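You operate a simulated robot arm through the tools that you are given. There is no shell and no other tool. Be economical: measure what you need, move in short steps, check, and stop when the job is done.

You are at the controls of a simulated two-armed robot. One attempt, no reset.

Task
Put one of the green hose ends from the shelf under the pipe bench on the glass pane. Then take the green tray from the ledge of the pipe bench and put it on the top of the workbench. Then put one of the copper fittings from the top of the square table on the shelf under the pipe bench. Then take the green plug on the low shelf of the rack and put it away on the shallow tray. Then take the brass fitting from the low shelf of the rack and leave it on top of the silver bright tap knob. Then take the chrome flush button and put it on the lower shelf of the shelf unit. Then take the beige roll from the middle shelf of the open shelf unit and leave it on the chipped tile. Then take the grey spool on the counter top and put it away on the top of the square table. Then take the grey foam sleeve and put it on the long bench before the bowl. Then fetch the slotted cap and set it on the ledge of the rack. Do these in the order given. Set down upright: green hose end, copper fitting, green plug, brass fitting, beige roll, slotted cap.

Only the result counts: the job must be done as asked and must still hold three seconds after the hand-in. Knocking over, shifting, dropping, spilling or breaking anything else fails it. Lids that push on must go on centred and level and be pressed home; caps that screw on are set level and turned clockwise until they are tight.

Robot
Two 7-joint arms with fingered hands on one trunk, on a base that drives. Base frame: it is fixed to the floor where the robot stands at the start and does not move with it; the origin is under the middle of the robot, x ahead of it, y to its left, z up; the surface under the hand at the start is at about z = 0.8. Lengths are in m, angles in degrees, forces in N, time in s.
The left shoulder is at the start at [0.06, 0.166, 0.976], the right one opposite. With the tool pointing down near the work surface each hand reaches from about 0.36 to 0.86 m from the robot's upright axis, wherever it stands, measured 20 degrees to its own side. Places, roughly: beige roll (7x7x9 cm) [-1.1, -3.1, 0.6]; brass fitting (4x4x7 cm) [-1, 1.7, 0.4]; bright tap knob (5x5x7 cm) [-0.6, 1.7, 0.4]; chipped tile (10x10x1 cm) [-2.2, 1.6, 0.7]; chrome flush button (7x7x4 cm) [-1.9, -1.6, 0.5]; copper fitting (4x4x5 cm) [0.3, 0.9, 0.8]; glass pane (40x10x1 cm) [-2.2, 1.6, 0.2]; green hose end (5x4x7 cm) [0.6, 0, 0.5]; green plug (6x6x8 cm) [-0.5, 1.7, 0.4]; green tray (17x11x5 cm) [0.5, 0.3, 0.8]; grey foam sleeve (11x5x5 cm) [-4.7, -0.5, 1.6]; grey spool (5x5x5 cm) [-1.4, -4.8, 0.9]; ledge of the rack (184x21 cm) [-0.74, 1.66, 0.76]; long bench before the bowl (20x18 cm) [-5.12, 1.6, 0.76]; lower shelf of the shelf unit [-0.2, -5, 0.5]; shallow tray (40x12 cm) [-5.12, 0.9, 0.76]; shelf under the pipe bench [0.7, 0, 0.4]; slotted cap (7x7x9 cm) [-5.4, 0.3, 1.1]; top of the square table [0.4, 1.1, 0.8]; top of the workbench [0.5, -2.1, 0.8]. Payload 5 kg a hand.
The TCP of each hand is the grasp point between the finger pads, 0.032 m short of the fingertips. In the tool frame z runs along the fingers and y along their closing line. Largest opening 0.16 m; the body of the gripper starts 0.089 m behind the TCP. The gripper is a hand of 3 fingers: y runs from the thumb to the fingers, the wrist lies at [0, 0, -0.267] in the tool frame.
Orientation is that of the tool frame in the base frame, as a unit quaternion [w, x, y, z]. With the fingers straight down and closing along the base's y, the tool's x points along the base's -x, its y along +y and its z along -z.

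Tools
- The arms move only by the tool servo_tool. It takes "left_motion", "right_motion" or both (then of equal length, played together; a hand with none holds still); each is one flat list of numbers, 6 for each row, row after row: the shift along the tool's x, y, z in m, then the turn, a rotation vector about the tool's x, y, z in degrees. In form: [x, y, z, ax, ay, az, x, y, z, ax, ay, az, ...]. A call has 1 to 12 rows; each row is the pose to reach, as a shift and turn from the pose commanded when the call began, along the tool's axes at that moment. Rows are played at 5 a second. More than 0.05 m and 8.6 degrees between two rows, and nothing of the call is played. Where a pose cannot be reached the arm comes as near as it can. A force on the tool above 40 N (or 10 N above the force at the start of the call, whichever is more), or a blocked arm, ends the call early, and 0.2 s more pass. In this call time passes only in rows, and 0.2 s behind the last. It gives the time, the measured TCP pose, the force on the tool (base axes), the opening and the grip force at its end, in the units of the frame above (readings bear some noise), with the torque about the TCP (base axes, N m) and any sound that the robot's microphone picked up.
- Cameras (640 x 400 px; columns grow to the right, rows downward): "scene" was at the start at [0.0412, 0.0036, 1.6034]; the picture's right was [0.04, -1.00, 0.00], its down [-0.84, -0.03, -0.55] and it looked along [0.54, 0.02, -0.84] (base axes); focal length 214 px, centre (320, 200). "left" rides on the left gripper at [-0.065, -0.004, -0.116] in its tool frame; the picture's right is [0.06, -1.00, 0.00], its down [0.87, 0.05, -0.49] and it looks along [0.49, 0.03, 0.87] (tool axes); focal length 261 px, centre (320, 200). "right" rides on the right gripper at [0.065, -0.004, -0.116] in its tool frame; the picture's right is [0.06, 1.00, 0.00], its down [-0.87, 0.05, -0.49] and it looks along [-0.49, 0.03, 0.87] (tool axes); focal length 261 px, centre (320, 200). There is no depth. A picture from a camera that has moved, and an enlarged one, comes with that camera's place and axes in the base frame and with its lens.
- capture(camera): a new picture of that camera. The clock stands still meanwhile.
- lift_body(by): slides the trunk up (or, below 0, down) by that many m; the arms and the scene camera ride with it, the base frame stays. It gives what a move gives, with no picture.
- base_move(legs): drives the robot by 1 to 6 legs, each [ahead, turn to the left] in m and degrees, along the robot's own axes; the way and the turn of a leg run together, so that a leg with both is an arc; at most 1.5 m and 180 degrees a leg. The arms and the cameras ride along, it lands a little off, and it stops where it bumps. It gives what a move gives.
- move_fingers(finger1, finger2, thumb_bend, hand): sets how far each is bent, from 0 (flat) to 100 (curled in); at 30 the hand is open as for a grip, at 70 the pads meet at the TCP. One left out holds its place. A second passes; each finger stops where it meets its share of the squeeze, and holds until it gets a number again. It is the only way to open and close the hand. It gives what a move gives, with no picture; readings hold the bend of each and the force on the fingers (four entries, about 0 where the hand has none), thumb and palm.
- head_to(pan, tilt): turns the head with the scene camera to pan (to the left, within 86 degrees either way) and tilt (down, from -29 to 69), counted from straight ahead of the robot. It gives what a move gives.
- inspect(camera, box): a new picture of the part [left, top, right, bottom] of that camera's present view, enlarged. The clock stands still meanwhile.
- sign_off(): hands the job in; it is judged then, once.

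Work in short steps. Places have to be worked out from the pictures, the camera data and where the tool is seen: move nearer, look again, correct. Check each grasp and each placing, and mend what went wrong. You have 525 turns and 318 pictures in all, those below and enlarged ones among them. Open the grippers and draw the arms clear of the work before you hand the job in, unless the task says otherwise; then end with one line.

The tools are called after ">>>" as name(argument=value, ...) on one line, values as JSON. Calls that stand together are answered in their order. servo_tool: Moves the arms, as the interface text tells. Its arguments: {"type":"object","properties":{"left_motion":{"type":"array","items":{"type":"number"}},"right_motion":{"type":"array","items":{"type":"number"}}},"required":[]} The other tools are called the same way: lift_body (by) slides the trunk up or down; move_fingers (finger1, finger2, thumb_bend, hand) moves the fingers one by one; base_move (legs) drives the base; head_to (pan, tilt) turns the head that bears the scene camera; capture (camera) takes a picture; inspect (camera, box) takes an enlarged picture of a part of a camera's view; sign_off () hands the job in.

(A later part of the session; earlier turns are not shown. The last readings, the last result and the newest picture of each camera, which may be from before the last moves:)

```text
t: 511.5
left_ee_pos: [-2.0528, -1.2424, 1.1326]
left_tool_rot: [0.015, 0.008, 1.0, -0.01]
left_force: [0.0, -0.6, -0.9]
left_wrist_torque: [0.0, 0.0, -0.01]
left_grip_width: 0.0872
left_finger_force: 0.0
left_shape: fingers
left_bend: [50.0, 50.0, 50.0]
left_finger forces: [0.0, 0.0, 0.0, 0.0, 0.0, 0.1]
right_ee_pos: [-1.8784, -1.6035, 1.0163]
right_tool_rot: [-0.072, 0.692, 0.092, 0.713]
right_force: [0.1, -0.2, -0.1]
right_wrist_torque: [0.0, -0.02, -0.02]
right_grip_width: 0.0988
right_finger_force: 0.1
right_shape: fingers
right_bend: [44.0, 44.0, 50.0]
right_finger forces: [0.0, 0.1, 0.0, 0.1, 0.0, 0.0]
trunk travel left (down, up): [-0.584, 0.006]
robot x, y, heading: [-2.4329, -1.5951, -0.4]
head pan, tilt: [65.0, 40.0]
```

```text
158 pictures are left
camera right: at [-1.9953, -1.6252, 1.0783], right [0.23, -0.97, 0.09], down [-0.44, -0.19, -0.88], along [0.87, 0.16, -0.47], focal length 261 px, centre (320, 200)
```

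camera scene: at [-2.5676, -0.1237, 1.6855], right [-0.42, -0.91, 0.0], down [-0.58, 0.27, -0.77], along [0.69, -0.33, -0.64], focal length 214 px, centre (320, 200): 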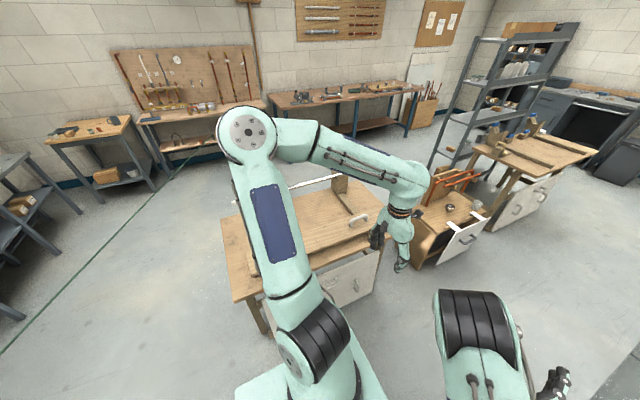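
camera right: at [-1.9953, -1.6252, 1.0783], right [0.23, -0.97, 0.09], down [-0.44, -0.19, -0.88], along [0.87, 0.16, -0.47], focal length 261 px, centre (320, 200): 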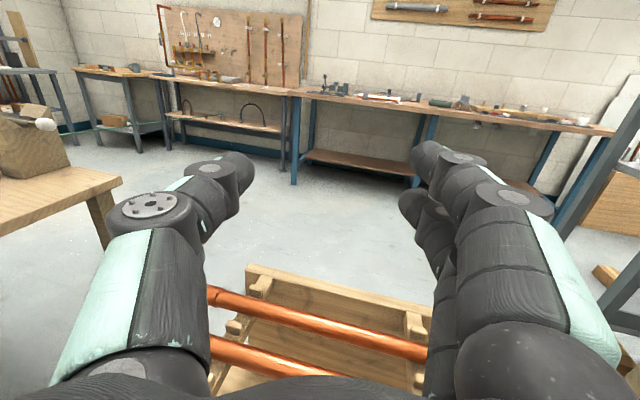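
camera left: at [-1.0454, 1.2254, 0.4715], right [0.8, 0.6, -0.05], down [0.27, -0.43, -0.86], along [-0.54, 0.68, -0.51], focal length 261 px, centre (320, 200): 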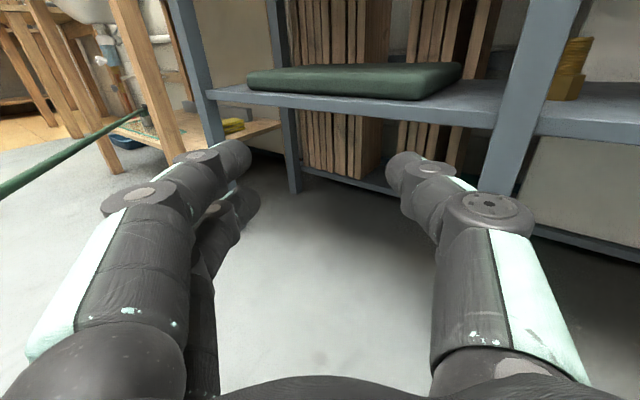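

Back up 0.22 m, lower the trunk 0.45 m, and pitch the hand ~20° down, then look.

>>> base_move(legs=[[-0.22, 0]])

>>> lift_body(by=-0.4)

>>> servo_tool(right_motion=[0.0, 0, 0, 0, -7, 0, 0.0, 0, 0, 0, -14, 0, 0.0, 0, 0, 0, -20, 0])

>>> capture(camera="right")

```text
t: 513.2
left_ee_pos: [-2.2793, -1.2375, 1.1345]
left_tool_rot: [0.015, 0.004, 1.0, -0.011]
left_force: [-0.5, -1.2, 0.9]
left_wrist_torque: [0.02, -0.06, 0.0]
left_grip_width: 0.0871
left_finger_force: 0.1
left_shape: fingers
left_bend: [50.0, 50.0, 50.0]
left_finger forces: [0.0, 0.0, 0.0, 0.1, 0.1, 0.0]
right_ee_pos: [-2.1013, -1.5973, 1.0172]
right_tool_rot: [-0.075, 0.691, 0.095, 0.713]
right_force: [0.0, 0.0, -0.4]
right_wrist_torque: [-0.01, 0.03, -0.01]
right_grip_width: 0.0991
right_finger_force: 0.0
right_shape: fingers
right_bend: [44.0, 44.0, 50.0]
right_finger forces: [0.0, 0.0, 0.1, 0.0, 0.0, 0.0]
trunk travel left (down, up): [-0.584, 0.006]
robot x, y, heading: [-2.6548, -1.5958, -0.2]
head pan, tilt: [65.0, 40.0]
```

```text
t: 517.0
left_ee_pos: [-2.2779, -1.2378, 0.7335]
left_tool_rot: [0.014, 0.004, 1.0, -0.01]
left_force: [-0.3, 0.1, -0.3]
left_wrist_torque: [0.0, 0.0, -0.01]
left_grip_width: 0.087
left_finger_force: 0.0
left_shape: fingers
left_bend: [50.0, 50.0, 50.0]
left_finger forces: [0.1, 0.0, 0.0, 0.0, 0.0, 0.0]
right_ee_pos: [-2.0993, -1.5974, 0.6153]
right_tool_rot: [-0.075, 0.692, 0.093, 0.712]
right_force: [0.0, 0.0, -0.4]
right_wrist_torque: [0.01, -0.01, 0.0]
right_grip_width: 0.0991
right_finger_force: 0.0
right_shape: fingers
right_bend: [44.0, 44.0, 50.0]
right_finger forces: [0.0, 0.1, 0.1, 0.1, 0.1, 0.0]
trunk travel left (down, up): [-0.184, 0.406]
robot x, y, heading: [-2.6477, -1.5959, -0.4]
head pan, tilt: [65.0, 40.0]
```

```text
t: 517.8
left_ee_pos: [-2.2765, -1.238, 0.7331]
left_tool_rot: [0.014, 0.004, 1.0, -0.009]
left_force: [0.4, -0.1, -0.4]
left_wrist_torque: [0.03, 0.02, 0.01]
left_grip_width: 0.0872
left_finger_force: 0.0
left_shape: fingers
left_bend: [50.0, 50.0, 50.0]
left_finger forces: [0.0, 0.1, 0.1, 0.0, 0.0, 0.1]
right_ee_pos: [-2.0997, -1.5977, 0.6154]
right_tool_rot: [-0.057, 0.805, 0.107, 0.581]
right_force: [-0.5, -0.2, 0.2]
right_wrist_torque: [-0.02, -0.02, 0.0]
right_grip_width: 0.0988
right_finger_force: 0.1
right_shape: fingers
right_bend: [44.0, 44.0, 50.0]
right_finger forces: [0.0, 0.0, 0.1, 0.0, 0.0, 0.0]
trunk travel left (down, up): [-0.184, 0.406]
robot x, y, heading: [-2.6498, -1.5937, 0.1]
head pan, tilt: [65.0, 40.0]
```

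```text
157 pictures are left
camera right: at [-2.1884, -1.6133, 0.7148], right [0.26, -0.96, 0.09], down [-0.7, -0.25, -0.66], along [0.66, 0.11, -0.74], focal length 261 px, centre (320, 200)
```

right: 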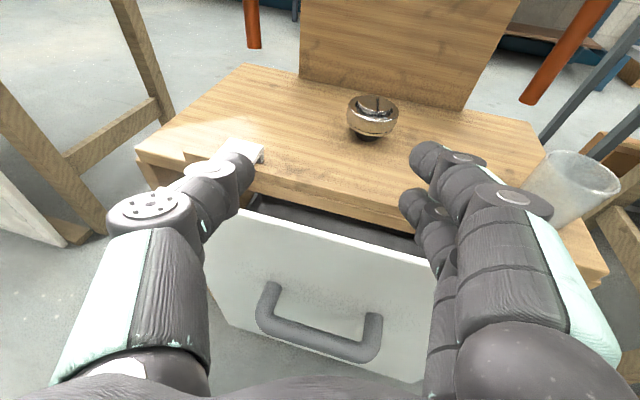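

Button base ≈ (−1.845, −1.62). Shift the hand 2.6 cm right, lower 5 cm, drive 0.22 m forward.

>>> servo_tool(right_motion=[0, 0.026, 0, 0, 0, 0])

>>> lift_body(by=-0.05)

>>> base_move(legs=[[0.215, 0]])

>>> capture(camera="right")

```text
t: 518.2
left_ee_pos: [-2.2777, -1.2374, 0.7352]
left_tool_rot: [0.014, 0.004, 1.0, -0.011]
left_force: [-0.8, -0.8, -0.4]
left_wrist_torque: [0.01, -0.05, -0.01]
left_grip_width: 0.0868
left_finger_force: 0.1
left_shape: fingers
left_bend: [50.0, 50.0, 50.0]
left_finger forces: [0.0, 0.0, 0.0, 0.1, 0.0, 0.1]
right_ee_pos: [-2.0939, -1.623, 0.616]
right_tool_rot: [-0.057, 0.805, 0.106, 0.581]
right_force: [-0.1, 0.3, 0.7]
right_wrist_torque: [-0.01, 0.0, 0.03]
right_grip_width: 0.0993
right_finger_force: 0.1
right_shape: fingers
right_bend: [44.0, 44.0, 50.0]
right_finger forces: [0.0, 0.0, 0.1, 0.0, 0.1, 0.0]
trunk travel left (down, up): [-0.184, 0.406]
robot x, y, heading: [-2.6502, -1.592, -0.2]
head pan, tilt: [65.0, 40.0]
```

```text
t: 519.2
left_ee_pos: [-2.2782, -1.2379, 0.6841]
left_tool_rot: [0.014, 0.004, 1.0, -0.01]
left_force: [0.5, 0.8, 0.4]
left_wrist_torque: [-0.01, 0.0, -0.03]
left_grip_width: 0.087
left_finger_force: 0.0
left_shape: fingers
left_bend: [50.0, 50.0, 50.0]
left_finger forces: [0.0, 0.0, 0.1, 0.1, 0.0, 0.0]
right_ee_pos: [-2.0916, -1.6229, 0.5659]
right_tool_rot: [-0.058, 0.805, 0.107, 0.581]
right_force: [0.2, 0.3, 0.2]
right_wrist_torque: [0.01, 0.01, 0.01]
right_grip_width: 0.0993
right_finger_force: 0.1
right_shape: fingers
right_bend: [44.0, 44.0, 50.0]
right_finger forces: [0.1, 0.1, 0.1, 0.0, 0.0, 0.0]
trunk travel left (down, up): [-0.134, 0.456]
robot x, y, heading: [-2.6499, -1.5961, -0.5]
head pan, tilt: [65.0, 40.0]
```

```text
t: 520.8
left_ee_pos: [-2.0606, -1.239, 0.6836]
left_tool_rot: [0.015, 0.004, 1.0, -0.009]
left_force: [0.0, 0.3, 0.6]
left_wrist_torque: [0.06, 0.0, -0.03]
left_grip_width: 0.0872
left_finger_force: 0.1
left_shape: fingers
left_bend: [50.0, 50.0, 50.0]
left_finger forces: [0.0, 0.0, 0.0, 0.0, 0.1, 0.1]
right_ee_pos: [-1.8767, -1.6247, 0.5662]
right_tool_rot: [-0.058, 0.805, 0.107, 0.581]
right_force: [1.2, 0.3, -0.3]
right_wrist_torque: [0.0, 0.0, 0.01]
right_grip_width: 0.0987
right_finger_force: 0.0
right_shape: fingers
right_bend: [44.0, 44.0, 50.0]
right_finger forces: [0.0, 0.0, 0.1, 0.0, 0.0, 0.0]
trunk travel left (down, up): [-0.134, 0.456]
robot x, y, heading: [-2.4333, -1.5933, 0.1]
head pan, tilt: [65.0, 40.0]
```

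```text
156 pictures are left
camera right: at [-1.9663, -1.6397, 0.6648], right [0.26, -0.96, 0.09], down [-0.7, -0.25, -0.67], along [0.66, 0.11, -0.74], focal length 261 px, centre (320, 200)
```

right: 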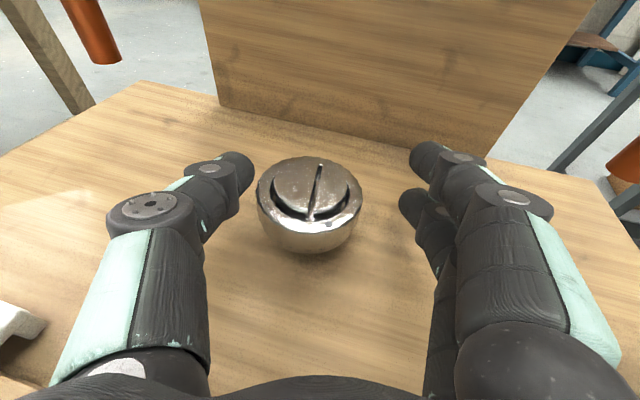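

Centred. Lower 3 cm and close.

>>> lift_body(by=-0.029)

>>> move_fingers(hand="right", finger1=64, finger2=64, thumb_bend=64)

>>> capture(camera="right")

```text
t: 521.6
left_ee_pos: [-2.0603, -1.2382, 0.6539]
left_tool_rot: [0.014, 0.004, 1.0, -0.009]
left_force: [-0.4, 0.2, 0.2]
left_wrist_torque: [0.0, -0.01, 0.0]
left_grip_width: 0.0871
left_finger_force: 0.1
left_shape: fingers
left_bend: [50.0, 50.0, 50.0]
left_finger forces: [0.0, 0.0, 0.0, 0.1, 0.0, 0.1]
right_ee_pos: [-1.8768, -1.6239, 0.5378]
right_tool_rot: [-0.057, 0.804, 0.105, 0.582]
right_force: [-0.6, 0.3, -0.5]
right_wrist_torque: [0.03, 0.01, -0.01]
right_grip_width: 0.0991
right_finger_force: 0.1
right_shape: fingers
right_bend: [44.0, 44.0, 50.0]
right_finger forces: [0.0, 0.0, 0.1, 0.0, 0.0, 0.0]
trunk travel left (down, up): [-0.105, 0.485]
robot x, y, heading: [-2.4347, -1.5957, -0.4]
head pan, tilt: [65.0, 40.0]
```

```text
t: 522.6
left_ee_pos: [-2.0601, -1.2392, 0.6556]
left_tool_rot: [0.013, 0.004, 1.0, -0.01]
left_force: [1.2, 0.0, -0.1]
left_wrist_torque: [0.0, 0.01, 0.0]
left_grip_width: 0.087
left_finger_force: 0.0
left_shape: fingers
left_bend: [50.0, 50.0, 50.0]
left_finger forces: [0.0, 0.0, 0.0, 0.0, 0.0, 0.0]
right_ee_pos: [-1.8773, -1.625, 0.536]
right_tool_rot: [-0.056, 0.805, 0.105, 0.581]
right_force: [-0.1, -0.7, -0.1]
right_wrist_torque: [0.01, 0.04, -0.01]
right_grip_width: 0.0703
right_finger_force: 15.3
right_shape: fingers
right_bend: [53.0, 59.0, 60.0]
right_finger forces: [8.7, 7.1, 0.0, 0.1, 14.0, 0.1]
trunk travel left (down, up): [-0.105, 0.485]
robot x, y, heading: [-2.4354, -1.5957, -0.5]
head pan, tilt: [65.0, 40.0]
```

```text
155 pictures are left
camera right: at [-1.9662, -1.6397, 0.6356], right [0.26, -0.96, 0.09], down [-0.7, -0.25, -0.67], along [0.66, 0.11, -0.74], focal length 261 px, centre (320, 200)
```

right: 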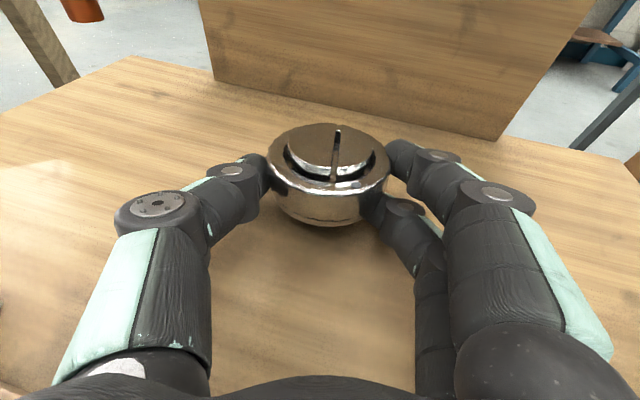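

Held (15 N). Lift, back out, raise the trunk, and drive south then east to the shelf unit.

>>> lift_body(by=0.05)

>>> base_move(legs=[[-0.2, 0]])

>>> lift_body(by=0.4)

>>> base_move(legs=[[0, -88], [1.2, 0]])

>>> head_to(pan=30, tilt=30)

>>> capture(camera="scene")

```text
t: 523.5
left_ee_pos: [-2.0601, -1.2391, 0.7047]
left_tool_rot: [0.014, 0.004, 1.0, -0.01]
left_force: [-0.1, 0.7, 0.4]
left_wrist_torque: [0.02, 0.0, 0.02]
left_grip_width: 0.087
left_finger_force: 0.1
left_shape: fingers
left_bend: [50.0, 50.0, 50.0]
left_finger forces: [0.0, 0.1, 0.0, 0.0, 0.0, 0.0]
right_ee_pos: [-1.8782, -1.6247, 0.5864]
right_tool_rot: [-0.057, 0.805, 0.106, 0.581]
right_force: [0.6, -0.8, -2.0]
right_wrist_torque: [-0.01, 0.08, -0.01]
right_grip_width: 0.0703
right_finger_force: 15.1
right_shape: fingers
right_bend: [53.0, 60.0, 60.0]
right_finger forces: [8.6, 7.1, 0.1, 0.0, 14.0, 0.0]
trunk travel left (down, up): [-0.155, 0.435]
robot x, y, heading: [-2.4326, -1.5994, -0.4]
head pan, tilt: [65.0, 40.0]
```

```text
t: 525.1
left_ee_pos: [-2.2563, -1.2393, 0.7044]
left_tool_rot: [0.013, 0.005, 1.0, -0.01]
left_force: [0.0, -0.2, -0.8]
left_wrist_torque: [0.02, 0.01, 0.01]
left_grip_width: 0.0873
left_finger_force: 0.1
left_shape: fingers
left_bend: [50.0, 50.0, 50.0]
left_finger forces: [0.0, 0.0, 0.0, 0.0, 0.0, 0.1]
right_ee_pos: [-2.0743, -1.6247, 0.5872]
right_tool_rot: [-0.056, 0.805, 0.105, 0.581]
right_force: [0.4, 0.4, -2.3]
right_wrist_torque: [0.0, 0.08, 0.02]
right_grip_width: 0.07
right_finger_force: 14.9
right_shape: fingers
right_bend: [53.0, 60.0, 60.0]
right_finger forces: [8.6, 7.1, 0.0, 0.1, 13.9, 0.0]
trunk travel left (down, up): [-0.155, 0.435]
robot x, y, heading: [-2.6343, -1.5959, -0.6]
head pan, tilt: [65.0, 40.0]
```

```text
t: 528.9
left_ee_pos: [-2.2564, -1.2391, 1.1036]
left_tool_rot: [0.014, 0.005, 1.0, -0.01]
left_force: [-0.3, 0.1, 0.7]
left_wrist_torque: [-0.03, 0.01, -0.02]
left_grip_width: 0.087
left_finger_force: 0.1
left_shape: fingers
left_bend: [50.0, 50.0, 50.0]
left_finger forces: [0.0, 0.1, 0.0, 0.0, 0.0, 0.1]
right_ee_pos: [-2.0738, -1.6247, 0.9873]
right_tool_rot: [-0.056, 0.805, 0.105, 0.582]
right_force: [-0.4, 0.5, -2.6]
right_wrist_torque: [0.03, 0.07, 0.0]
right_grip_width: 0.0702
right_finger_force: 14.9
right_shape: fingers
right_bend: [53.0, 60.0, 60.0]
right_finger forces: [8.6, 7.2, 0.0, 0.1, 14.1, 0.1]
trunk travel left (down, up): [-0.555, 0.035]
robot x, y, heading: [-2.6344, -1.5928, -0.5]
head pan, tilt: [65.0, 40.0]
```

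```text
t: 539.0
left_ee_pos: [-2.2668, -3.1811, 1.1037]
left_tool_rot: [0.003, 0.709, 0.705, -0.016]
left_force: [0.3, 0.6, 0.1]
left_wrist_torque: [0.0, -0.03, 0.02]
left_grip_width: 0.087
left_finger_force: 0.1
left_shape: fingers
left_bend: [50.0, 50.0, 50.0]
left_finger forces: [0.1, 0.1, 0.0, 0.1, 0.0, 0.0]
right_ee_pos: [-2.6537, -3.366, 0.9866]
right_tool_rot: [0.371, 0.644, -0.493, 0.452]
right_force: [-0.7, 0.9, -3.1]
right_wrist_torque: [0.03, 0.02, -0.01]
right_grip_width: 0.0702
right_finger_force: 14.1
right_shape: fingers
right_bend: [53.0, 60.0, 60.0]
right_finger forces: [8.6, 7.2, 0.0, 0.0, 14.0, 0.1]
trunk travel left (down, up): [-0.555, 0.035]
robot x, y, heading: [-2.627, -2.8102, -90.1]
head pan, tilt: [65.0, 40.0]
```

```text
t: 540.0
left_ee_pos: [-2.2659, -3.1823, 1.1053]
left_tool_rot: [0.004, 0.709, 0.705, -0.016]
left_force: [-0.4, 0.4, 0.4]
left_wrist_torque: [0.0, 0.0, -0.01]
left_grip_width: 0.087
left_finger_force: 0.1
left_shape: fingers
left_bend: [50.0, 50.0, 50.0]
left_finger forces: [0.0, 0.1, 0.0, 0.1, 0.1, 0.0]
right_ee_pos: [-2.6519, -3.366, 0.9862]
right_tool_rot: [0.37, 0.645, -0.493, 0.452]
right_force: [0.4, 0.0, -2.3]
right_wrist_torque: [0.04, 0.01, 0.02]
right_grip_width: 0.07
right_finger_force: 15.0
right_shape: fingers
right_bend: [53.0, 60.0, 60.0]
right_finger forces: [8.5, 7.2, 0.0, 0.0, 13.9, 0.0]
trunk travel left (down, up): [-0.555, 0.035]
robot x, y, heading: [-2.6265, -2.8077, -90.1]
head pan, tilt: [30.0, 30.0]
```

```text
154 pictures are left
camera scene: at [-2.5792, -2.8556, 1.6718], right [-0.87, -0.5, 0.0], down [-0.25, 0.43, -0.87], along [0.43, -0.75, -0.5], focal length 214 px, centre (320, 200)
```

scene: 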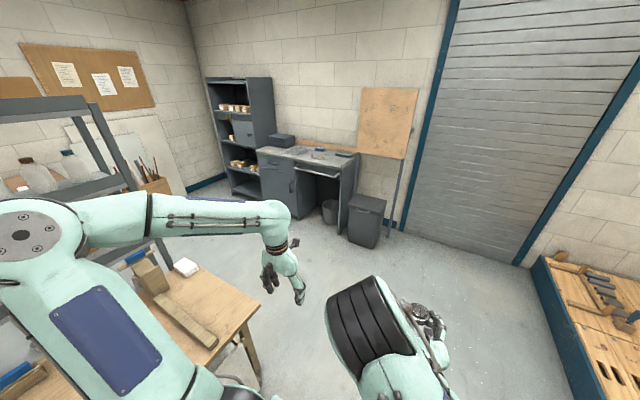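

Route is clear: go to y≈−4.0, turn east, and drive to x≈−0.3.

>>> base_move(legs=[[1.19, 0], [0, 90], [1.4, 0], [0.9, 0], [0, -90]])

>>> head_to(pan=0, tilt=35)

>>> capture(camera="scene")

```text
t: 564.9
left_ee_pos: [0.0322, -4.4423, 1.1045]
left_tool_rot: [0.003, 0.727, 0.687, -0.017]
left_force: [-0.5, -0.6, 0.0]
left_wrist_torque: [-0.02, -0.02, 0.01]
left_grip_width: 0.0871
left_finger_force: 0.1
left_shape: fingers
left_bend: [50.0, 50.0, 50.0]
left_finger forces: [0.0, 0.1, 0.1, 0.0, 0.0, 0.1]
right_ee_pos: [-0.3605, -4.6071, 0.987]
right_tool_rot: [0.381, 0.633, -0.509, 0.442]
right_force: [-0.7, 1.0, -2.6]
right_wrist_torque: [0.07, -0.03, -0.01]
right_grip_width: 0.07
right_finger_force: 14.7
right_shape: fingers
right_bend: [53.0, 60.0, 60.0]
right_finger forces: [8.5, 6.9, 0.0, 0.0, 13.7, 0.0]
trunk travel left (down, up): [-0.555, 0.035]
robot x, y, heading: [-0.3054, -4.051, -92.9]
head pan, tilt: [30.0, 30.0]
```

```text
t: 565.8
left_ee_pos: [0.0329, -4.4418, 1.105]
left_tool_rot: [0.003, 0.726, 0.688, -0.017]
left_force: [-0.5, 0.3, 0.0]
left_wrist_torque: [0.01, 0.03, 0.01]
left_grip_width: 0.0872
left_finger_force: 0.0
left_shape: fingers
left_bend: [50.0, 50.0, 50.0]
left_finger forces: [0.0, 0.0, 0.0, 0.0, 0.1, 0.1]
right_ee_pos: [-0.3613, -4.6058, 0.9866]
right_tool_rot: [0.38, 0.633, -0.508, 0.443]
right_force: [-0.1, -0.4, -2.1]
right_wrist_torque: [0.1, 0.02, -0.01]
right_grip_width: 0.0698
right_finger_force: 14.5
right_shape: fingers
right_bend: [53.0, 60.0, 60.0]
right_finger forces: [8.5, 6.8, 0.0, 0.1, 13.7, 0.0]
trunk travel left (down, up): [-0.555, 0.035]
robot x, y, heading: [-0.3089, -4.0496, -92.9]
head pan, tilt: [0.0, 35.0]
```

```text
153 pictures are left
camera scene: at [-0.3084, -4.1085, 1.664], right [-1.0, 0.05, 0.0], down [0.03, 0.57, -0.82], along [-0.04, -0.82, -0.57], focal length 214 px, centre (320, 200)
```

scene: 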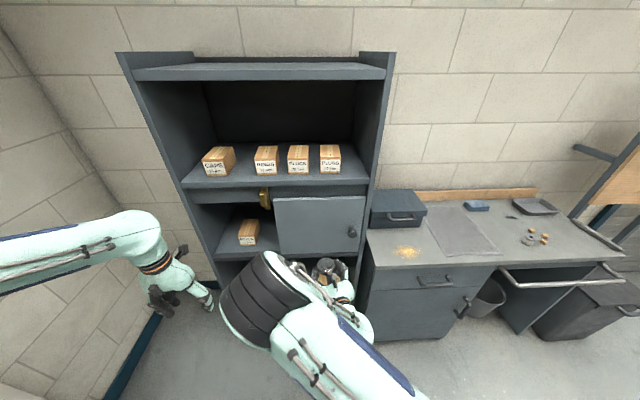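

Lower the trunk 0.4 m and view the lower shelf through the right-hand camera.

>>> base_move(legs=[[-0.12, 0]])

>>> lift_body(by=-0.38)

>>> capture(camera="right")

>>> capture(camera="scene")

```text
t: 567.1
left_ee_pos: [0.0404, -4.3175, 1.1051]
left_tool_rot: [0.003, 0.725, 0.688, -0.017]
left_force: [0.1, 0.4, 0.6]
left_wrist_torque: [-0.07, -0.01, 0.01]
left_grip_width: 0.0868
left_finger_force: 0.0
left_shape: fingers
left_bend: [50.0, 50.0, 50.0]
left_finger forces: [0.0, 0.1, 0.1, 0.0, 0.1, 0.0]
right_ee_pos: [-0.3525, -4.4843, 0.9875]
right_tool_rot: [0.382, 0.632, -0.508, 0.444]
right_force: [0.0, 0.8, -1.4]
right_wrist_torque: [0.05, 0.02, -0.01]
right_grip_width: 0.0698
right_finger_force: 13.7
right_shape: fingers
right_bend: [53.0, 60.0, 60.0]
right_finger forces: [8.3, 6.9, 0.0, 0.0, 13.7, 0.1]
trunk travel left (down, up): [-0.555, 0.035]
robot x, y, heading: [-0.3041, -3.9303, -92.7]
head pan, tilt: [0.0, 35.0]
```

```text
t: 570.8
left_ee_pos: [0.0399, -4.32, 0.7247]
left_tool_rot: [0.002, 0.725, 0.689, -0.016]
left_force: [0.3, -0.1, -0.2]
left_wrist_torque: [0.02, -0.01, -0.01]
left_grip_width: 0.087
left_finger_force: 0.0
left_shape: fingers
left_bend: [50.0, 50.0, 50.0]
left_finger forces: [0.0, 0.1, 0.0, 0.0, 0.0, 0.0]
right_ee_pos: [-0.3533, -4.4855, 0.6079]
right_tool_rot: [0.38, 0.633, -0.507, 0.444]
right_force: [0.5, 0.2, -3.0]
right_wrist_torque: [0.07, -0.02, -0.02]
right_grip_width: 0.0701
right_finger_force: 14.1
right_shape: fingers
right_bend: [53.0, 60.0, 60.0]
right_finger forces: [8.6, 7.0, 0.0, 0.0, 13.6, 0.0]
trunk travel left (down, up): [-0.175, 0.415]
robot x, y, heading: [-0.3031, -3.9314, -92.6]
head pan, tilt: [0.0, 35.0]
```

```text
152 pictures are left
camera right: at [-0.3636, -4.3985, 0.7057], right [-0.97, -0.21, 0.09], down [-0.22, 0.71, -0.67], along [0.08, -0.67, -0.74], focal length 261 px, centre (320, 200)
```

right: 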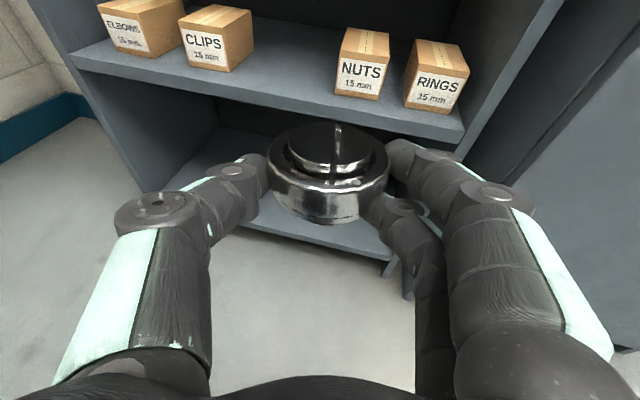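

```text
151 pictures are left
camera scene: at [-0.3024, -3.9876, 1.2841], right [-1.0, 0.05, 0.0], down [0.03, 0.57, -0.82], along [-0.04, -0.82, -0.57], focal length 214 px, centre (320, 200)
```

scene: 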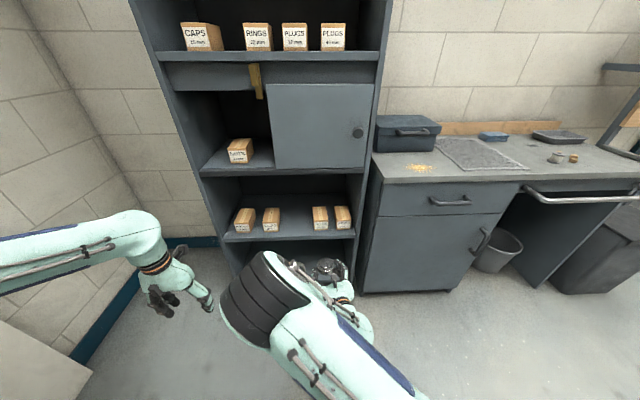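

Lower shelf: z≈0.53, front edge y≈−4.74; a 14 cm gap between CLIPS and NUTS boxes centred at x≈−0.25. Align base and hand with it.

>>> base_move(legs=[[0, 2.6]])

>>> servo_tool(right_motion=[0, -0.025, 0, -3, 0, 0, 0, -0.05, 0, -6, 0, 0, 0, -0.0735, 0, -9.4, 0, 0])

>>> base_move(legs=[[0.15, 0]])

>>> capture(camera="right")

```text
t: 571.5
left_ee_pos: [0.058, -4.3039, 0.7252]
left_tool_rot: [0.003, 0.709, 0.705, -0.016]
left_force: [-0.3, -1.1, -1.0]
left_wrist_torque: [-0.02, -0.03, -0.06]
left_grip_width: 0.0871
left_finger_force: 0.1
left_shape: fingers
left_bend: [50.0, 50.0, 50.0]
left_finger forces: [0.0, 0.0, 0.1, 0.0, 0.0, 0.1]
right_ee_pos: [-0.3278, -4.4876, 0.6069]
right_tool_rot: [0.37, 0.645, -0.493, 0.453]
right_force: [0.6, 0.6, -2.8]
right_wrist_torque: [0.07, 0.0, 0.04]
right_grip_width: 0.07
right_finger_force: 14.2
right_shape: fingers
right_bend: [53.0, 60.0, 60.0]
right_finger forces: [8.6, 7.1, 0.0, 0.0, 13.9, 0.0]
trunk travel left (down, up): [-0.175, 0.415]
robot x, y, heading: [-0.302, -3.9315, -90.1]
head pan, tilt: [0.0, 35.0]
```

```text
t: 572.4
left_ee_pos: [0.0571, -4.3052, 0.724]
left_tool_rot: [0.003, 0.709, 0.705, -0.017]
left_force: [0.2, -1.3, 1.2]
left_wrist_torque: [0.01, 0.0, 0.0]
left_grip_width: 0.087
left_finger_force: 0.0
left_shape: fingers
left_bend: [50.0, 50.0, 50.0]
left_finger forces: [0.0, 0.0, 0.1, 0.0, 0.0, 0.1]
right_ee_pos: [-0.2534, -4.4717, 0.6044]
right_tool_rot: [0.422, 0.611, -0.529, 0.41]
right_force: [-0.7, -0.8, -2.7]
right_wrist_torque: [0.05, 0.0, -0.01]
right_grip_width: 0.0698
right_finger_force: 14.1
right_shape: fingers
right_bend: [53.0, 60.0, 60.0]
right_finger forces: [8.6, 6.7, 0.1, 0.1, 13.9, 0.0]
trunk travel left (down, up): [-0.175, 0.415]
robot x, y, heading: [-0.3017, -3.9311, -90.0]
head pan, tilt: [0.0, 35.0]
```

```text
t: 573.7
left_ee_pos: [0.0567, -4.4514, 0.7244]
left_tool_rot: [0.004, 0.709, 0.705, -0.017]
left_force: [-0.3, 0.9, -0.8]
left_wrist_torque: [-0.04, -0.02, -0.02]
left_grip_width: 0.0874
left_finger_force: 0.1
left_shape: fingers
left_bend: [50.0, 50.0, 50.0]
left_finger forces: [0.0, 0.0, 0.1, 0.0, 0.0, 0.0]
right_ee_pos: [-0.2537, -4.6193, 0.6053]
right_tool_rot: [0.421, 0.613, -0.528, 0.411]
right_force: [-0.3, 0.8, -2.7]
right_wrist_torque: [0.03, -0.01, -0.01]
right_grip_width: 0.0696
right_finger_force: 14.1
right_shape: fingers
right_bend: [53.0, 60.0, 60.0]
right_finger forces: [8.5, 6.8, 0.1, 0.0, 13.9, 0.0]
trunk travel left (down, up): [-0.175, 0.415]
robot x, y, heading: [-0.3025, -4.0761, -90.2]
head pan, tilt: [0.0, 35.0]
```

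```text
150 pictures are left
camera right: at [-0.25, -4.5301, 0.7035], right [-0.98, -0.1, 0.14], down [-0.17, 0.72, -0.67], along [-0.03, -0.68, -0.73], focal length 261 px, centre (320, 200)
```

right: 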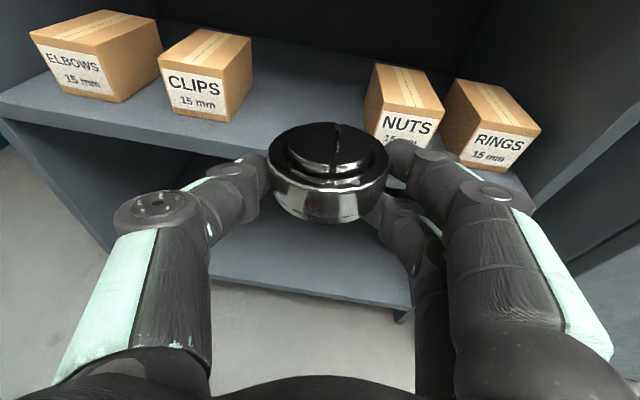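

Gap is x −0.306…−0.141 (centre −0.224). Shift 2.2 cm left, fix roll 3°, advance 0.15 m.

>>> servo_tool(right_motion=[0, -0.011, 0, 0, 0, 1.5, 0, -0.022, 0, 0, 0, 3])

>>> base_move(legs=[[0.145, 0]])

>>> capture(camera="right")

```text
t: 574.3
left_ee_pos: [0.0578, -4.4531, 0.7249]
left_tool_rot: [0.003, 0.709, 0.705, -0.016]
left_force: [-0.3, 0.8, 0.7]
left_wrist_torque: [-0.06, -0.03, -0.03]
left_grip_width: 0.0871
left_finger_force: 0.1
left_shape: fingers
left_bend: [50.0, 50.0, 50.0]
left_finger forces: [0.1, 0.0, 0.0, 0.1, 0.0, 0.1]
right_ee_pos: [-0.232, -4.6185, 0.6041]
right_tool_rot: [0.412, 0.597, -0.545, 0.42]
right_force: [0.9, 0.0, -1.9]
right_wrist_torque: [0.04, -0.04, -0.02]
right_grip_width: 0.07
right_finger_force: 14.5
right_shape: fingers
right_bend: [53.0, 60.0, 60.0]
right_finger forces: [8.5, 6.7, 0.0, 0.0, 13.7, 0.0]
trunk travel left (down, up): [-0.175, 0.415]
robot x, y, heading: [-0.3034, -4.0787, -90.2]
head pan, tilt: [0.0, 35.0]
```

```text
t: 575.6
left_ee_pos: [0.0562, -4.5952, 0.7247]
left_tool_rot: [0.003, 0.709, 0.705, -0.017]
left_force: [0.7, -0.1, 0.6]
left_wrist_torque: [-0.03, 0.0, -0.01]
left_grip_width: 0.0873
left_finger_force: 0.0
left_shape: fingers
left_bend: [50.0, 50.0, 50.0]
left_finger forces: [0.0, 0.0, 0.0, 0.0, 0.1, 0.1]
right_ee_pos: [-0.2332, -4.762, 0.6034]
right_tool_rot: [0.411, 0.597, -0.545, 0.421]
right_force: [0.1, 0.1, -1.9]
right_wrist_torque: [0.06, 0.0, 0.01]
right_grip_width: 0.0699
right_finger_force: 14.4
right_shape: fingers
right_bend: [53.0, 60.0, 60.0]
right_finger forces: [8.6, 6.8, 0.0, 0.0, 13.7, 0.1]
trunk travel left (down, up): [-0.175, 0.415]
robot x, y, heading: [-0.2998, -4.2228, -90.3]
head pan, tilt: [0.0, 35.0]
```

```text
149 pictures are left
camera right: at [-0.2329, -4.6729, 0.7017], right [-0.99, -0.09, 0.09], down [-0.13, 0.73, -0.67], along [-0.01, -0.68, -0.73], focal length 261 px, centre (320, 200)
```

right: 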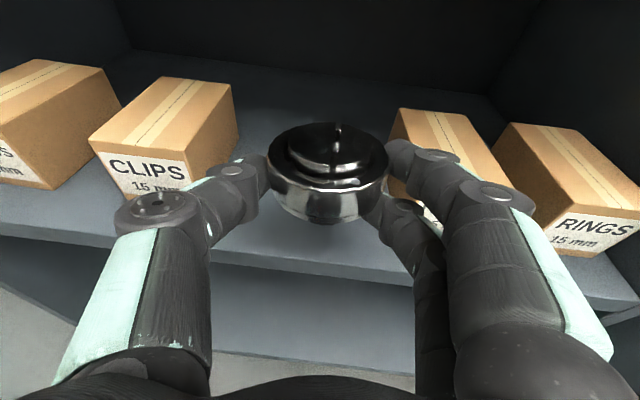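

Well placed between the boxes. Lower 3 cm, then fine steps.

>>> lift_body(by=-0.03)

>>> servo_tool(right_motion=[-0.0028, 0, 0.001, 0, 0, 0, -0.0057, 0, 0.002, 0, 0, 0, -0.0085, 0, 0.003, 0, 0, 0, -0.0114, 0, 0.0038, 0, 0, 0])

>>> capture(camera="right")

```text
t: 576.4
left_ee_pos: [0.0553, -4.5967, 0.695]
left_tool_rot: [0.004, 0.709, 0.705, -0.017]
left_force: [0.8, -0.1, 0.2]
left_wrist_torque: [0.02, -0.01, 0.01]
left_grip_width: 0.0871
left_finger_force: 0.1
left_shape: fingers
left_bend: [50.0, 50.0, 50.0]
left_finger forces: [0.0, 0.1, 0.1, 0.0, 0.0, 0.0]
right_ee_pos: [-0.2338, -4.762, 0.5733]
right_tool_rot: [0.411, 0.598, -0.545, 0.421]
right_force: [-0.4, -0.1, -1.9]
right_wrist_torque: [0.08, 0.0, 0.01]
right_grip_width: 0.0699
right_finger_force: 14.6
right_shape: fingers
right_bend: [53.0, 60.0, 60.0]
right_finger forces: [8.5, 6.8, 0.0, 0.0, 13.7, 0.0]
trunk travel left (down, up): [-0.145, 0.445]
robot x, y, heading: [-0.3033, -4.2219, -90.2]
head pan, tilt: [0.0, 35.0]
```

```text
t: 577.4
left_ee_pos: [0.0548, -4.5965, 0.6949]
left_tool_rot: [0.003, 0.71, 0.704, -0.017]
left_force: [0.3, -0.3, -0.2]
left_wrist_torque: [0.01, 0.0, -0.01]
left_grip_width: 0.0871
left_finger_force: 0.1
left_shape: fingers
left_bend: [50.0, 50.0, 50.0]
left_finger forces: [0.0, 0.1, 0.0, 0.1, 0.1, 0.1]
right_ee_pos: [-0.2333, -4.762, 0.5626]
right_tool_rot: [0.411, 0.597, -0.546, 0.42]
right_force: [-0.3, 0.2, -1.9]
right_wrist_torque: [0.08, -0.03, -0.01]
right_grip_width: 0.0698
right_finger_force: 14.9
right_shape: fingers
right_bend: [53.0, 60.0, 60.0]
right_finger forces: [8.6, 6.8, 0.0, 0.0, 13.7, 0.1]
trunk travel left (down, up): [-0.145, 0.445]
robot x, y, heading: [-0.3015, -4.2212, -90.0]
head pan, tilt: [0.0, 35.0]
```

```text
148 pictures are left
camera right: at [-0.2334, -4.6731, 0.66], right [-0.99, -0.09, 0.09], down [-0.13, 0.73, -0.67], along [-0.01, -0.68, -0.73], focal length 261 px, centre (320, 200)
```

right: 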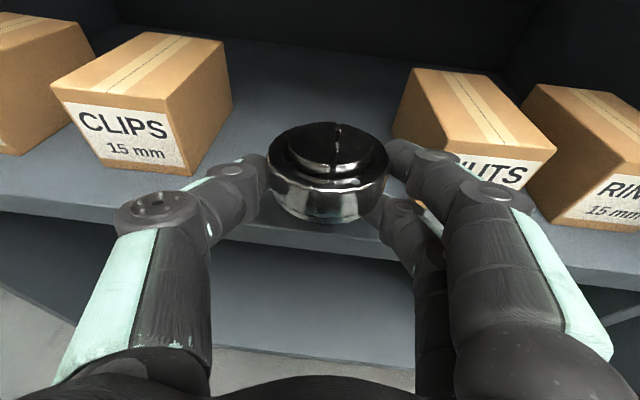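

No contact yet; the shelf is lower and deeper than estimated (edge ≈ −4.775). Advance 4 cm more, then continue down.

>>> base_move(legs=[[0.042, 0]])

>>> servo_tool(right_motion=[-0.0038, 0, 0.0013, 0, 0, 0, -0.0076, 0, 0.0026, 0, 0, 0, -0.0114, 0, 0.0038, 0, 0, 0, -0.0152, 0, 0.005, 0, 0, 0])

>>> capture(camera="right")

```text
t: 578.3
left_ee_pos: [0.0552, -4.6386, 0.6944]
left_tool_rot: [0.004, 0.709, 0.705, -0.017]
left_force: [0.4, 0.2, 0.1]
left_wrist_torque: [-0.01, -0.02, 0.01]
left_grip_width: 0.0868
left_finger_force: 0.1
left_shape: fingers
left_bend: [50.0, 50.0, 50.0]
left_finger forces: [0.0, 0.0, 0.0, 0.1, 0.0, 0.0]
right_ee_pos: [-0.2348, -4.805, 0.5625]
right_tool_rot: [0.411, 0.598, -0.546, 0.42]
right_force: [-0.6, -0.5, -1.8]
right_wrist_torque: [0.06, 0.04, -0.05]
right_grip_width: 0.0698
right_finger_force: 14.5
right_shape: fingers
right_bend: [53.0, 60.0, 60.0]
right_finger forces: [8.5, 6.8, 0.0, 0.1, 13.8, 0.0]
trunk travel left (down, up): [-0.145, 0.445]
robot x, y, heading: [-0.3015, -4.2658, -90.1]
head pan, tilt: [0.0, 35.0]
```

```text
t: 579.3
left_ee_pos: [0.0558, -4.6379, 0.6958]
left_tool_rot: [0.003, 0.71, 0.704, -0.016]
left_force: [-0.8, 0.2, 0.2]
left_wrist_torque: [0.02, -0.04, 0.01]
left_grip_width: 0.0871
left_finger_force: 0.0
left_shape: fingers
left_bend: [50.0, 50.0, 50.0]
left_finger forces: [0.0, 0.0, 0.0, 0.0, 0.0, 0.0]
right_ee_pos: [-0.2346, -4.804, 0.5452]
right_tool_rot: [0.411, 0.597, -0.545, 0.421]
right_force: [0.6, 0.1, -2.3]
right_wrist_torque: [0.04, -0.02, -0.01]
right_grip_width: 0.0696
right_finger_force: 14.4
right_shape: fingers
right_bend: [53.0, 60.0, 60.0]
right_finger forces: [8.4, 6.8, 0.0, 0.0, 13.8, 0.0]
trunk travel left (down, up): [-0.145, 0.445]
robot x, y, heading: [-0.3031, -4.2627, -90.4]
head pan, tilt: [0.0, 35.0]
```

```text
147 pictures are left
camera right: at [-0.2341, -4.7155, 0.644], right [-0.99, -0.09, 0.09], down [-0.13, 0.73, -0.67], along [-0.01, -0.68, -0.73], focal length 261 px, centre (320, 200)
```

right: 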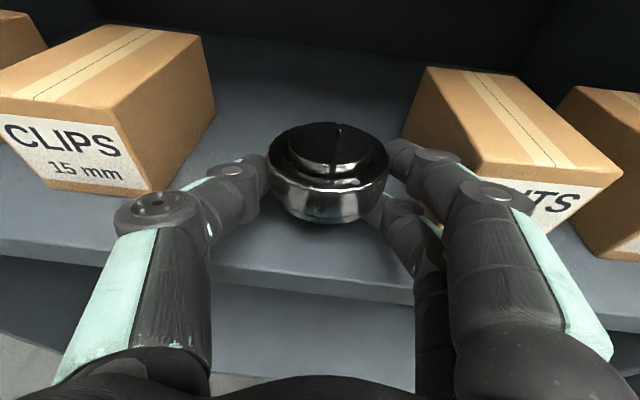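

Continue down until contact.

>>> servo_tool(right_motion=[-0.0028, 0, 0.001, 0, 0, 0, -0.0057, 0, 0.002, 0, 0, 0, -0.0085, 0, 0.003, 0, 0, 0, -0.0114, 0, 0.0038, 0, 0, 0, -0.0142, 0, 0.0048, 0, 0, 0])

```text
t: 580.5
left_ee_pos: [0.0565, -4.6383, 0.6958]
left_tool_rot: [0.004, 0.71, 0.704, -0.018]
left_force: [0.1, 0.6, -0.7]
left_wrist_torque: [-0.06, -0.01, 0.03]
left_grip_width: 0.087
left_finger_force: 0.0
left_shape: fingers
left_bend: [50.0, 50.0, 50.0]
left_finger forces: [0.0, 0.0, 0.1, 0.1, 0.1, 0.0]
right_ee_pos: [-0.2353, -4.8047, 0.5315]
right_tool_rot: [0.411, 0.597, -0.545, 0.421]
right_force: [-1.1, 0.2, 8.5]
right_wrist_torque: [-0.24, 0.17, -0.04]
right_grip_width: 0.0682
right_finger_force: 12.1
right_shape: fingers
right_bend: [54.0, 61.0, 61.0]
right_finger forces: [8.4, 5.8, 0.1, 0.0, 10.3, 0.1]
trunk travel left (down, up): [-0.145, 0.445]
robot x, y, heading: [-0.299, -4.2618, -90.0]
head pan, tilt: [0.0, 35.0]
```

Contact (≈11 N). Release carefully in the gap.

>>> move_fingers(hand="right", finger1=49, finger2=52, thumb_bend=53)

>>> capture(camera="right")

```text
t: 581.5
left_ee_pos: [0.0559, -4.6366, 0.6949]
left_tool_rot: [0.004, 0.71, 0.704, -0.017]
left_force: [-0.5, 0.0, -1.0]
left_wrist_torque: [0.01, -0.02, 0.02]
left_grip_width: 0.0869
left_finger_force: 0.0
left_shape: fingers
left_bend: [50.0, 50.0, 50.0]
left_finger forces: [0.0, 0.1, 0.0, 0.0, 0.0, 0.0]
right_ee_pos: [-0.2354, -4.8048, 0.5304]
right_tool_rot: [0.412, 0.597, -0.545, 0.42]
right_force: [4.6, -1.4, 13.1]
right_wrist_torque: [-0.47, 0.3, 0.23]
right_grip_width: 0.0824
right_finger_force: 5.9
right_shape: fingers
right_bend: [49.0, 57.0, 53.0]
right_finger forces: [0.0, 12.6, 0.0, 0.1, 0.1, 0.0]
trunk travel left (down, up): [-0.145, 0.445]
robot x, y, heading: [-0.299, -4.2657, -90.1]
head pan, tilt: [0.0, 35.0]
```

```text
146 pictures are left
camera right: at [-0.234, -4.7159, 0.6293], right [-0.99, -0.09, 0.09], down [-0.13, 0.73, -0.67], along [-0.01, -0.68, -0.73], focal length 261 px, centre (320, 200)
```

right: 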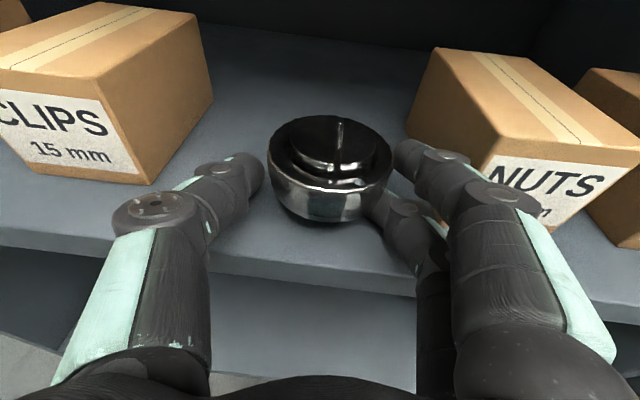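

Lower finger is pressing on the shelf. Raise the hand 8 mm so it frees.

>>> servo_tool(right_motion=[0.004, 0, -0.001, 0, 0, 0, 0.009, 0, -0.003, 0, 0, 0])

>>> capture(camera="right")

```text
t: 582.1
left_ee_pos: [0.0561, -4.6389, 0.6939]
left_tool_rot: [0.003, 0.71, 0.704, -0.017]
left_force: [0.6, 0.1, 0.4]
left_wrist_torque: [-0.04, -0.01, -0.01]
left_grip_width: 0.0872
left_finger_force: 0.1
left_shape: fingers
left_bend: [50.0, 50.0, 50.0]
left_finger forces: [0.0, 0.0, 0.0, 0.0, 0.1, 0.0]
right_ee_pos: [-0.2351, -4.8039, 0.5402]
right_tool_rot: [0.412, 0.597, -0.546, 0.419]
right_force: [0.1, -0.1, 0.3]
right_wrist_torque: [0.01, 0.01, 0.0]
right_grip_width: 0.0828
right_finger_force: 0.1
right_shape: fingers
right_bend: [49.0, 52.0, 53.0]
right_finger forces: [0.1, 0.0, 0.0, 0.0, 0.1, 0.1]
trunk travel left (down, up): [-0.145, 0.445]
robot x, y, heading: [-0.2993, -4.2621, -90.3]
head pan, tilt: [0.0, 35.0]
```

```text
145 pictures are left
camera right: at [-0.235, -4.7156, 0.6379], right [-0.99, -0.08, 0.09], down [-0.12, 0.73, -0.67], along [-0.01, -0.68, -0.73], focal length 261 px, centre (320, 200)
```

right: 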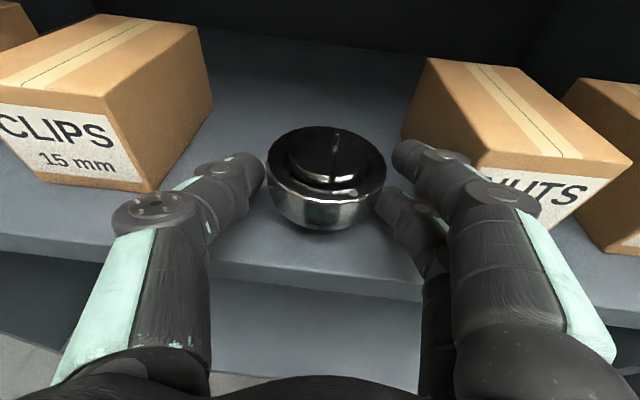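

The button rests on the shelf. Back out 0.4 m.

>>> base_move(legs=[[-0.35, 0]])

>>> capture(camera="right")

```text
t: 584.3
left_ee_pos: [0.0613, -4.285, 0.6932]
left_tool_rot: [0.003, 0.703, 0.711, -0.016]
left_force: [0.2, 0.6, 0.0]
left_wrist_torque: [-0.03, 0.02, 0.01]
left_grip_width: 0.0871
left_finger_force: 0.0
left_shape: fingers
left_bend: [50.0, 50.0, 50.0]
left_finger forces: [0.0, 0.0, 0.1, 0.0, 0.0, 0.1]
right_ee_pos: [-0.228, -4.4577, 0.541]
right_tool_rot: [0.407, 0.603, -0.541, 0.423]
right_force: [-0.5, -0.2, -0.1]
right_wrist_torque: [0.01, 0.01, -0.02]
right_grip_width: 0.0825
right_finger_force: 0.0
right_shape: fingers
right_bend: [49.0, 52.0, 53.0]
right_finger forces: [0.1, 0.0, 0.0, 0.0, 0.1, 0.0]
trunk travel left (down, up): [-0.145, 0.445]
robot x, y, heading: [-0.3019, -3.9175, -89.4]
head pan, tilt: [0.0, 35.0]
```

```text
144 pictures are left
camera right: at [-0.2284, -4.368, 0.6384], right [-0.99, -0.1, 0.09], down [-0.14, 0.73, -0.67], along [0.0, -0.68, -0.73], focal length 261 px, centre (320, 200)
```

right: 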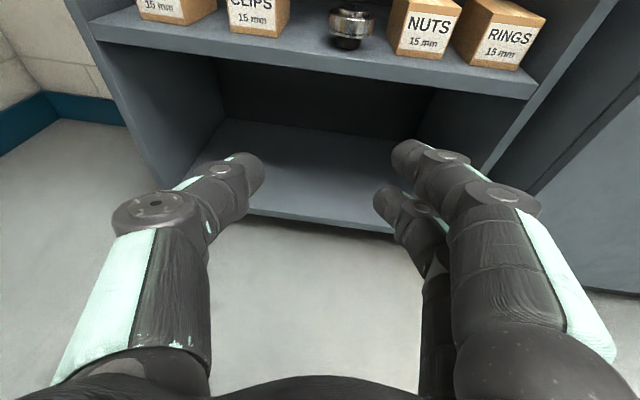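

Job 6 done. Now the beige roll: turn to view the open shelf unit.

>>> base_move(legs=[[0, -128]])

>>> head_to(pan=0, tilt=30)

>>> capture(camera="scene")

```text
t: 590.2
left_ee_pos: [-0.8165, -3.9838, 0.6938]
left_tool_rot: [-0.013, 0.949, -0.316, -0.01]
left_force: [0.4, -0.3, -0.1]
left_wrist_torque: [0.01, 0.0, 0.01]
left_grip_width: 0.0871
left_finger_force: 0.0
left_shape: fingers
left_bend: [50.0, 50.0, 50.0]
left_finger forces: [0.0, 0.0, 0.1, 0.0, 0.0, 0.0]
right_ee_pos: [-0.7785, -3.6504, 0.54]
right_tool_rot: [-0.561, 0.217, 0.779, 0.178]
right_force: [-0.3, 1.0, -0.6]
right_wrist_torque: [-0.01, 0.0, 0.02]
right_grip_width: 0.0825
right_finger_force: 0.1
right_shape: fingers
right_bend: [49.0, 52.0, 53.0]
right_finger forces: [0.0, 0.0, 0.1, 0.0, 0.1, 0.1]
trunk travel left (down, up): [-0.145, 0.445]
robot x, y, heading: [-0.3068, -3.917, 143.4]
head pan, tilt: [0.0, 35.0]
```

```text
t: 590.9
left_ee_pos: [-0.8176, -3.9834, 0.6943]
left_tool_rot: [-0.012, 0.949, -0.315, -0.01]
left_force: [-1.1, 0.1, 0.1]
left_wrist_torque: [-0.01, -0.02, -0.01]
left_grip_width: 0.0871
left_finger_force: 0.0
left_shape: fingers
left_bend: [50.0, 50.0, 50.0]
left_finger forces: [0.1, 0.0, 0.0, 0.0, 0.0, 0.0]
right_ee_pos: [-0.7781, -3.6515, 0.5398]
right_tool_rot: [-0.561, 0.217, 0.779, 0.177]
right_force: [0.3, 0.2, 0.2]
right_wrist_torque: [0.01, 0.01, 0.02]
right_grip_width: 0.0827
right_finger_force: 0.1
right_shape: fingers
right_bend: [49.0, 52.0, 53.0]
right_finger forces: [0.0, 0.0, 0.1, 0.0, 0.0, 0.1]
trunk travel left (down, up): [-0.145, 0.445]
robot x, y, heading: [-0.3048, -3.919, 143.2]
head pan, tilt: [0.0, 30.0]
```

```text
143 pictures are left
camera scene: at [-0.3508, -3.8808, 1.2618], right [0.6, 0.8, 0.0], down [0.4, -0.3, -0.87], along [-0.69, 0.52, -0.5], focal length 214 px, centre (320, 200)
```

scene: 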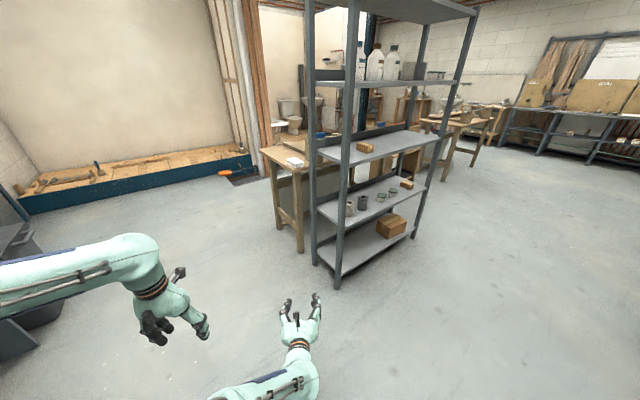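

>>> inspect(camera="scene", box=[300, 130, 430, 290])

```text
2.50 times, centred on (365, 210) of scene
camera zoom: at [-0.3508, -3.8808, 1.2618], right [0.6, 0.8, 0.0], down [0.4, -0.3, -0.87], along [-0.69, 0.52, -0.5], focal length 536 px, centre (208, 175)
```

zoom: 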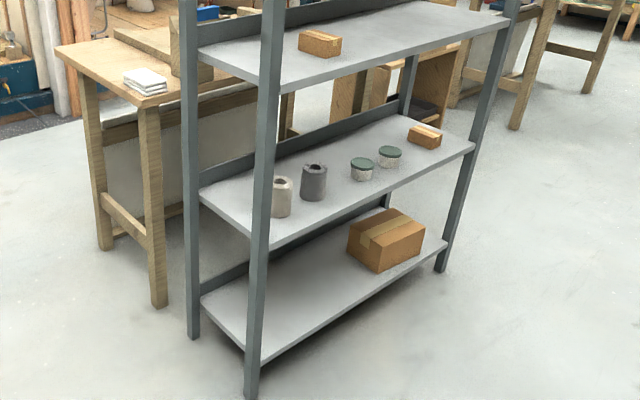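

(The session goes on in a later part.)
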